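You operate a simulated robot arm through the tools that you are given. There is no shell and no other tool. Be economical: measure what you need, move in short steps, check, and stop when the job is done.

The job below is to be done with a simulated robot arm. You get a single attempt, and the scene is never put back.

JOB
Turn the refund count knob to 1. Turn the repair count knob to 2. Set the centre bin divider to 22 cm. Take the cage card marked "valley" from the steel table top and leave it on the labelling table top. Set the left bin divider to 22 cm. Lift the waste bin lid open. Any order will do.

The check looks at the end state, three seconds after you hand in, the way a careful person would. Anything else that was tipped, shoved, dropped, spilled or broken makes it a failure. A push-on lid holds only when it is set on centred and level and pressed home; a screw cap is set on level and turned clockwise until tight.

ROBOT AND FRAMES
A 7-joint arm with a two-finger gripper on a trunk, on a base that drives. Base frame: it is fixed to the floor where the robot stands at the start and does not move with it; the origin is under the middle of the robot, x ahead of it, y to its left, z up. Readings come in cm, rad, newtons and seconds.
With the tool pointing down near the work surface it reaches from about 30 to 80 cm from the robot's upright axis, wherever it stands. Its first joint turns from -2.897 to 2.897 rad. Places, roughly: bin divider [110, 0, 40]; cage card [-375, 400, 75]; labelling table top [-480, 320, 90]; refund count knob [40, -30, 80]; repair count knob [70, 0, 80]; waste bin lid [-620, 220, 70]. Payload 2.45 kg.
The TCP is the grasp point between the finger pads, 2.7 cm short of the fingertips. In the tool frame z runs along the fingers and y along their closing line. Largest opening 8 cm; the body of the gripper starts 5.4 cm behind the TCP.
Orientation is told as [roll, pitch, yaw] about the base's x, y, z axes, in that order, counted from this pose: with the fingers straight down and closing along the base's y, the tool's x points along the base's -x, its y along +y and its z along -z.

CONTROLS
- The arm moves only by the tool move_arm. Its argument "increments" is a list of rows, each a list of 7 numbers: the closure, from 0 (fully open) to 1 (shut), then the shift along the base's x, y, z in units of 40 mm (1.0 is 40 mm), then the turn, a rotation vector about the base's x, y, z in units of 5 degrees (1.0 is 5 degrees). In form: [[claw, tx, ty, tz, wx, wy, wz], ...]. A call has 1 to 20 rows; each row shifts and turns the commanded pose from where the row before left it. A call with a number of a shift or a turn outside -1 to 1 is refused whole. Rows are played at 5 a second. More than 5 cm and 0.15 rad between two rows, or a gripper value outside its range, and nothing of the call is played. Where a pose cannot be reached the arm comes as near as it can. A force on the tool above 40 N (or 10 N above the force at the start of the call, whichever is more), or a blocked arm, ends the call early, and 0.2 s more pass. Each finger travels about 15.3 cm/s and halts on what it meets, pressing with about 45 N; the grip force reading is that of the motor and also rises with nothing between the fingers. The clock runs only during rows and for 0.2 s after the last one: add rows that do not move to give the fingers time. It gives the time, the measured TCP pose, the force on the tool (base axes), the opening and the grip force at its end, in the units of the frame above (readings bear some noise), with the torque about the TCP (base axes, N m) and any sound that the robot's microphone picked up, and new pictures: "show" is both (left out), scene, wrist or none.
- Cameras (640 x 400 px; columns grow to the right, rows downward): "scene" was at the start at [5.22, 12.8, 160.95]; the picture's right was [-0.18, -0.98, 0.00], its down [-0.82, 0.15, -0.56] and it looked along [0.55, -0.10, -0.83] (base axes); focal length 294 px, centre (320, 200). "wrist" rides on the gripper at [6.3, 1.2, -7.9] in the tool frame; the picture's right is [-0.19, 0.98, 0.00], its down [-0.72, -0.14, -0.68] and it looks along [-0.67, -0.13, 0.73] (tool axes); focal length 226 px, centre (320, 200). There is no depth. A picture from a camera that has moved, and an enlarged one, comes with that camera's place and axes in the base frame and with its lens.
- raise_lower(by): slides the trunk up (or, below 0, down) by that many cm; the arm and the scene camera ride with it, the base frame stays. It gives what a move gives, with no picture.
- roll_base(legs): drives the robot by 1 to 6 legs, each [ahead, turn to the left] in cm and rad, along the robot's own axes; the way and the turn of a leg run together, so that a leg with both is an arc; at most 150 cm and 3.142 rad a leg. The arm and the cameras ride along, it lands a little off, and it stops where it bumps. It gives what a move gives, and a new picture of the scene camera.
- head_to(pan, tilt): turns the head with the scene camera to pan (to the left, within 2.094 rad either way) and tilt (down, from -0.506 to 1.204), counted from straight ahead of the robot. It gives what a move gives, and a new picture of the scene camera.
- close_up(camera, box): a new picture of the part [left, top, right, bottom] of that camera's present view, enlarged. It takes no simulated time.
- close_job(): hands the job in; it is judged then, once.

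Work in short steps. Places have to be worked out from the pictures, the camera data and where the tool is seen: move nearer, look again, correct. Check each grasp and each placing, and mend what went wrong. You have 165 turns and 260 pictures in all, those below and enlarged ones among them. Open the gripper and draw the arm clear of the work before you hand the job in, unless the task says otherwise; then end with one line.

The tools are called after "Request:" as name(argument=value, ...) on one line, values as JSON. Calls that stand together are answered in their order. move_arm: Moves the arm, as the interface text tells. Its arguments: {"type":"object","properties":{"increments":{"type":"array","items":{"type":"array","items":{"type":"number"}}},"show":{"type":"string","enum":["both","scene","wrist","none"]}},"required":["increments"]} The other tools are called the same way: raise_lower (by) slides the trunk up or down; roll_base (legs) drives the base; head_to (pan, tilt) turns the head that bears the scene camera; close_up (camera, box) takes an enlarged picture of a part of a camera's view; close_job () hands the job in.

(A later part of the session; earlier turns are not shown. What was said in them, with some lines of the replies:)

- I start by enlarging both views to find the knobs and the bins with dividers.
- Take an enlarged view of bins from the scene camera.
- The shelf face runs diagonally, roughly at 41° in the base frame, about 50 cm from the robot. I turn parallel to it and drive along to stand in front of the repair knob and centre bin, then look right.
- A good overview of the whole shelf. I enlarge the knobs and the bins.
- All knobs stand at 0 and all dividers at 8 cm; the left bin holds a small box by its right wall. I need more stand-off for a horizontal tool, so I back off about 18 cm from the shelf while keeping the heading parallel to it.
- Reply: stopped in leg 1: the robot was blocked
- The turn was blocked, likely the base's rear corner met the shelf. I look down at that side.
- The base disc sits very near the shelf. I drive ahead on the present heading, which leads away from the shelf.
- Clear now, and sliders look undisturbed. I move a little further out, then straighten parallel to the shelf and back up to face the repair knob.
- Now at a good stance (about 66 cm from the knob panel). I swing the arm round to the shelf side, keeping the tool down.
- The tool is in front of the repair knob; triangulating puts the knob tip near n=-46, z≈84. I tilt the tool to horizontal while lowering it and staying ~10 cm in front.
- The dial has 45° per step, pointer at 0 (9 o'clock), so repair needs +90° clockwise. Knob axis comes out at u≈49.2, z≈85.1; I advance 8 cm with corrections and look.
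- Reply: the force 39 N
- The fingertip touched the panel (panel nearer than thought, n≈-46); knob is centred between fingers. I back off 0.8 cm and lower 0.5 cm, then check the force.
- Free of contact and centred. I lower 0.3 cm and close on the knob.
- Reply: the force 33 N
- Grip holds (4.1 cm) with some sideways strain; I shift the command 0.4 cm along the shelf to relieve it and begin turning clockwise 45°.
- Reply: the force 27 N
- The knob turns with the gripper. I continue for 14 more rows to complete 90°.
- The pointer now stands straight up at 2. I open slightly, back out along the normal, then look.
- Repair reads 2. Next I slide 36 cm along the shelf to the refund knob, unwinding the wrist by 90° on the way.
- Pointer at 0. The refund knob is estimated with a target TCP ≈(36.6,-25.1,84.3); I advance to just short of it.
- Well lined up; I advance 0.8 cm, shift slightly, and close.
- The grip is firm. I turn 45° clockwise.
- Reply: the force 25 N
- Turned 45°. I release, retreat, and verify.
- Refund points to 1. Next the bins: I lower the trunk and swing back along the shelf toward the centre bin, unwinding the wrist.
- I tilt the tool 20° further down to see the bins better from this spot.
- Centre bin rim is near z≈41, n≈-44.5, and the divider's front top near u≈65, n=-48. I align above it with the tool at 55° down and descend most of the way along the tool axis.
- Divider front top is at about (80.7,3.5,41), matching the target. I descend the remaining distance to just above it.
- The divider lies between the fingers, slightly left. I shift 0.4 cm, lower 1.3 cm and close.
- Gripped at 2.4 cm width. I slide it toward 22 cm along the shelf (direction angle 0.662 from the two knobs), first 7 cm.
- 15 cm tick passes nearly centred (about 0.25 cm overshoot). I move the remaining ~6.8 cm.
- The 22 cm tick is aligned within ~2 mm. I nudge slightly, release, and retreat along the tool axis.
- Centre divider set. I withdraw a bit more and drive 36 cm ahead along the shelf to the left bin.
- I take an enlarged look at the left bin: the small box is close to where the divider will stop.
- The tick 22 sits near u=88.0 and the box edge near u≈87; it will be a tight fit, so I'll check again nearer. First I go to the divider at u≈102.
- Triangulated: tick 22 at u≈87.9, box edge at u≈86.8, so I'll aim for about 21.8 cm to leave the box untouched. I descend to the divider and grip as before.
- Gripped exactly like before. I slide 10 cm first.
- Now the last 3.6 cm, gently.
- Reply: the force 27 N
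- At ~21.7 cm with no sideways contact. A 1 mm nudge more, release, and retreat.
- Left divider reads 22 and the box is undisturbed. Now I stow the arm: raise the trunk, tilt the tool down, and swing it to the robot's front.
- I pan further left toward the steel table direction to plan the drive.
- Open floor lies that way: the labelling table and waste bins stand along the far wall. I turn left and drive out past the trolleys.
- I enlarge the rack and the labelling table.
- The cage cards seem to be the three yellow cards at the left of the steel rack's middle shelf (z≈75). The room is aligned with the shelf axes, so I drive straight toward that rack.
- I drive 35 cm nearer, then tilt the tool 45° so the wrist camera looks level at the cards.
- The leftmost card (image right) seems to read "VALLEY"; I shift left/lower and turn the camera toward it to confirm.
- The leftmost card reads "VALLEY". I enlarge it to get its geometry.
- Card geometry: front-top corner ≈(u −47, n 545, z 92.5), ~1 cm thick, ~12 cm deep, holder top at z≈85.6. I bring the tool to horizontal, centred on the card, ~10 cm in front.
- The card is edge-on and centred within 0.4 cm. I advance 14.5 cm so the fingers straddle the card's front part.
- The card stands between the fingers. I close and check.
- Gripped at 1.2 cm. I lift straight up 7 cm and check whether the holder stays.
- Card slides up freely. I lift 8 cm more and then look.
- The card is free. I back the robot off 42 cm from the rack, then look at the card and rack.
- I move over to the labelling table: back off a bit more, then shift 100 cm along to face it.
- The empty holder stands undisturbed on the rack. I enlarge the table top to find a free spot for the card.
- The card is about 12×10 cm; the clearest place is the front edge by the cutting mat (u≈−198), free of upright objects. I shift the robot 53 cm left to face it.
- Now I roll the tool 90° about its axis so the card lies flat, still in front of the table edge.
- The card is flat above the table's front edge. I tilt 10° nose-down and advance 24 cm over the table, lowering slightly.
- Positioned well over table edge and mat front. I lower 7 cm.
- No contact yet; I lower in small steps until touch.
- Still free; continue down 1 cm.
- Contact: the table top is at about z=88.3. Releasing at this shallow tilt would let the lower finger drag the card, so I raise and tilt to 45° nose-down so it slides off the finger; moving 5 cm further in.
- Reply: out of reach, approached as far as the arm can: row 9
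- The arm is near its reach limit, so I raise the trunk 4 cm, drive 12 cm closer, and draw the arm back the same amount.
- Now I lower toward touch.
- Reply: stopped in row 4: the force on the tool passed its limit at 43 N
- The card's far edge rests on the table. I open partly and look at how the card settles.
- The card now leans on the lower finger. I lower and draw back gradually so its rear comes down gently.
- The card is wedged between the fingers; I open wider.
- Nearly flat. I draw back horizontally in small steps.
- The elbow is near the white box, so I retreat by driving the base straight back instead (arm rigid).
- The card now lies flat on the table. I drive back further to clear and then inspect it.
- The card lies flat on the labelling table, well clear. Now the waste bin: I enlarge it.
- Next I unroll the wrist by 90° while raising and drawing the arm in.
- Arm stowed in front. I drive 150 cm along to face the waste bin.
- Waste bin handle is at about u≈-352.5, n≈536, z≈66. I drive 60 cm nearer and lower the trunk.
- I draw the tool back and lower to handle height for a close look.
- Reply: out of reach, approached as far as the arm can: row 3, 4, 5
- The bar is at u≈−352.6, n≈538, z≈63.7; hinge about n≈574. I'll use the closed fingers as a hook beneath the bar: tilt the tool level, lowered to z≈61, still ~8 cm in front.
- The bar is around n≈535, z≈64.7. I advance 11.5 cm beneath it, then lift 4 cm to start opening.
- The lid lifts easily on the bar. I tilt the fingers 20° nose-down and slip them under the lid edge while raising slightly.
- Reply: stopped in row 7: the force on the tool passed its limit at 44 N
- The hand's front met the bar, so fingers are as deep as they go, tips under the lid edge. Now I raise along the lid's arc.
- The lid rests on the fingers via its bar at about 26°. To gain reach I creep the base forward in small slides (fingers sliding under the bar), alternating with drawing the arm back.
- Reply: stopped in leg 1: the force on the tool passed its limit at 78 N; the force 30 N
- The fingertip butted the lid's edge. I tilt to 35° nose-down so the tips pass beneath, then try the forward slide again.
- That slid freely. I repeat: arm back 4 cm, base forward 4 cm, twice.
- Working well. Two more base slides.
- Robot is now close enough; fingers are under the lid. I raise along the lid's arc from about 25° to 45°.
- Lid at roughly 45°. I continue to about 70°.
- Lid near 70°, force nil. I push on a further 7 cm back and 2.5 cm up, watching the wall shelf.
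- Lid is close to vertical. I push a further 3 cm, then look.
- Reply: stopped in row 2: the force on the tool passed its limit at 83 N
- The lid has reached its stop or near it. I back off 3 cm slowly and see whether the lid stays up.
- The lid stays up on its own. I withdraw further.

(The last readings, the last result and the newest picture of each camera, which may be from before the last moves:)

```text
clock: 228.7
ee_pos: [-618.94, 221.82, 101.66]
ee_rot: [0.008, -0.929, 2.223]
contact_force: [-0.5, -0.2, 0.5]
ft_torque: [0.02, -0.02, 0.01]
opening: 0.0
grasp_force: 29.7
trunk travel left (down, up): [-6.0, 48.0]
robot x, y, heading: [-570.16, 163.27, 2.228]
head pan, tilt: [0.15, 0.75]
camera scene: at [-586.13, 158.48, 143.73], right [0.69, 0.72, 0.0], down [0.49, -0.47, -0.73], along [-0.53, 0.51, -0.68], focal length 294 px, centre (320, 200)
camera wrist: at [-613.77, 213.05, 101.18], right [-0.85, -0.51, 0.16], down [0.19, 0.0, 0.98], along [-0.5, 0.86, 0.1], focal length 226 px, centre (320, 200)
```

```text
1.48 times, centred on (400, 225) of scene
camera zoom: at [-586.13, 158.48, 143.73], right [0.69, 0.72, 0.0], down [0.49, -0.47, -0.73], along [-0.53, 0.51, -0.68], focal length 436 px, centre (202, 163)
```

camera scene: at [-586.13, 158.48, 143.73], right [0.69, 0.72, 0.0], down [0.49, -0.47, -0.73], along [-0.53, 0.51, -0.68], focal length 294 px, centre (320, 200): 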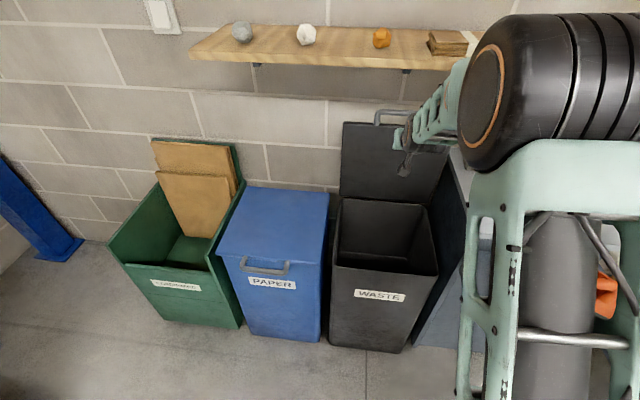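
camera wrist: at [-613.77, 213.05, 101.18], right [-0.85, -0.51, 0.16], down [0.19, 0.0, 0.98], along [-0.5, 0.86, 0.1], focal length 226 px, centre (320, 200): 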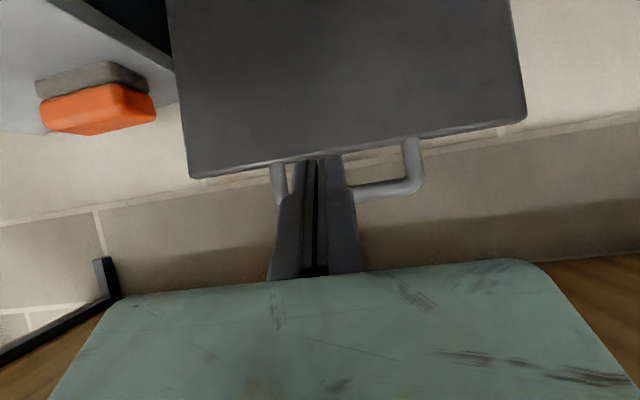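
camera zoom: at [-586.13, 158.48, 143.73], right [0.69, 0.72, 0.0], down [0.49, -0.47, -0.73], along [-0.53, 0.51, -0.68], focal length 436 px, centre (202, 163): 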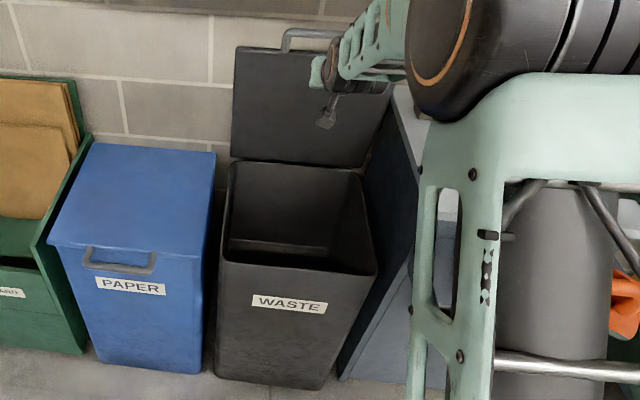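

The waste lid stands fully open by itself, nothing else disturbed. I drive back, open the gripper, and take a last look.

Request:
roll_base(legs=[[-45, 0]])

Request:
move_arm(increments=[[0, 0, 0, 0, 0, 0, 0], [0, 0, 0, 0, 0, 0, 0], [0, 0, 0, 0, 0, 0, 0], [0, 0, 0, 0, 0, 0, 0]], show="scene")

Request:
head_to(pan=-0.7, tilt=0.5)

```text
clock: 231.5
ee_pos: [-589.97, 185.33, 101.59]
ee_rot: [0.01, -0.928, 2.212]
contact_force: [0.0, -0.2, 0.0]
ft_torque: [0.01, 0.02, 0.0]
opening: 0.0
grasp_force: 30.2
trunk travel left (down, up): [-6.0, 48.0]
robot x, y, heading: [-542.4, 125.64, 2.213]
head pan, tilt: [0.15, 0.75]
camera scene: at [-557.98, 121.53, 143.73], right [0.7, 0.71, 0.0], down [0.49, -0.48, -0.73], along [-0.52, 0.51, -0.68], focal length 294 px, centre (320, 200)
```

scene: 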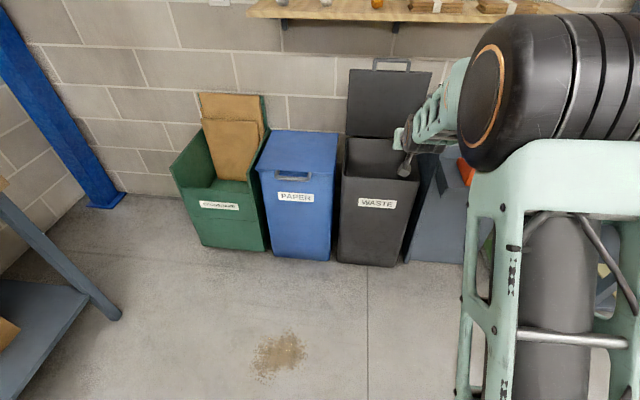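

```text
clock: 232.5
ee_pos: [-589.98, 185.3, 101.55]
ee_rot: [0.009, -0.93, 2.211]
contact_force: [0.0, 0.0, -1.1]
ft_torque: [-0.03, -0.02, -0.02]
opening: 7.99
grasp_force: 0.1
trunk travel left (down, up): [-6.0, 48.0]
robot x, y, heading: [-542.14, 125.26, 2.213]
head pan, tilt: [0.15, 0.75]
camera scene: at [-557.97, 121.53, 143.72], right [0.7, 0.71, 0.0], down [0.49, -0.48, -0.73], along [-0.52, 0.51, -0.68], focal length 294 px, centre (320, 200)
```

scene: 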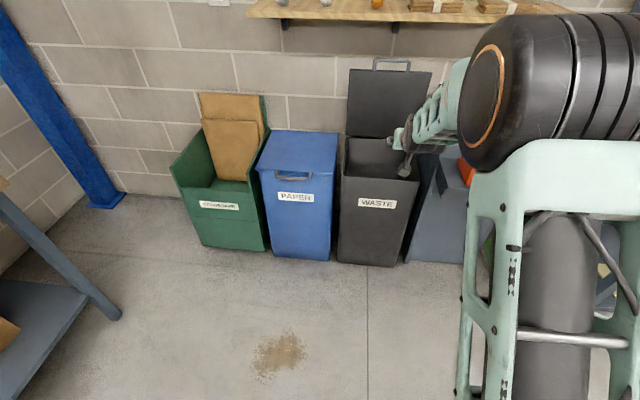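

```text
clock: 233.7
ee_pos: [-589.96, 185.39, 101.5]
ee_rot: [0.008, -0.928, 2.212]
contact_force: [0.3, 0.7, 0.2]
ft_torque: [-0.01, 0.01, 0.0]
opening: 7.98
grasp_force: 0.0
trunk travel left (down, up): [-6.0, 48.0]
robot x, y, heading: [-541.86, 125.45, 2.211]
head pan, tilt: [-0.7, 0.499]
camera scene: at [-551.56, 124.8, 145.92], right [1.0, -0.06, 0.0], down [-0.03, -0.48, -0.88], along [0.05, 0.88, -0.48], focal length 294 px, centre (320, 200)
```

scene: 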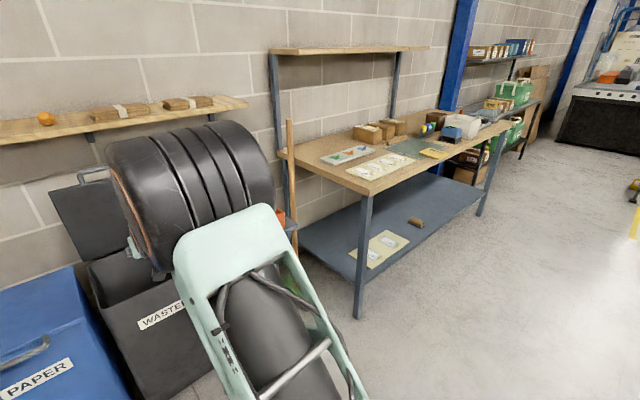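

The lid stays open, the card lies on the labelling table, and the gripper is open and clear. Handing in.

Request:
close_job()

```text
The job is handed in.
```

All six settings are done and handed in: refund knob at 1, repair knob at 2, centre and left bin dividers at 22 cm (the left one about 2 mm short, to clear a small box in that bin), "valley" card flat on the labelling table (partly over its cutting mat), and waste bin lid open and staying up.
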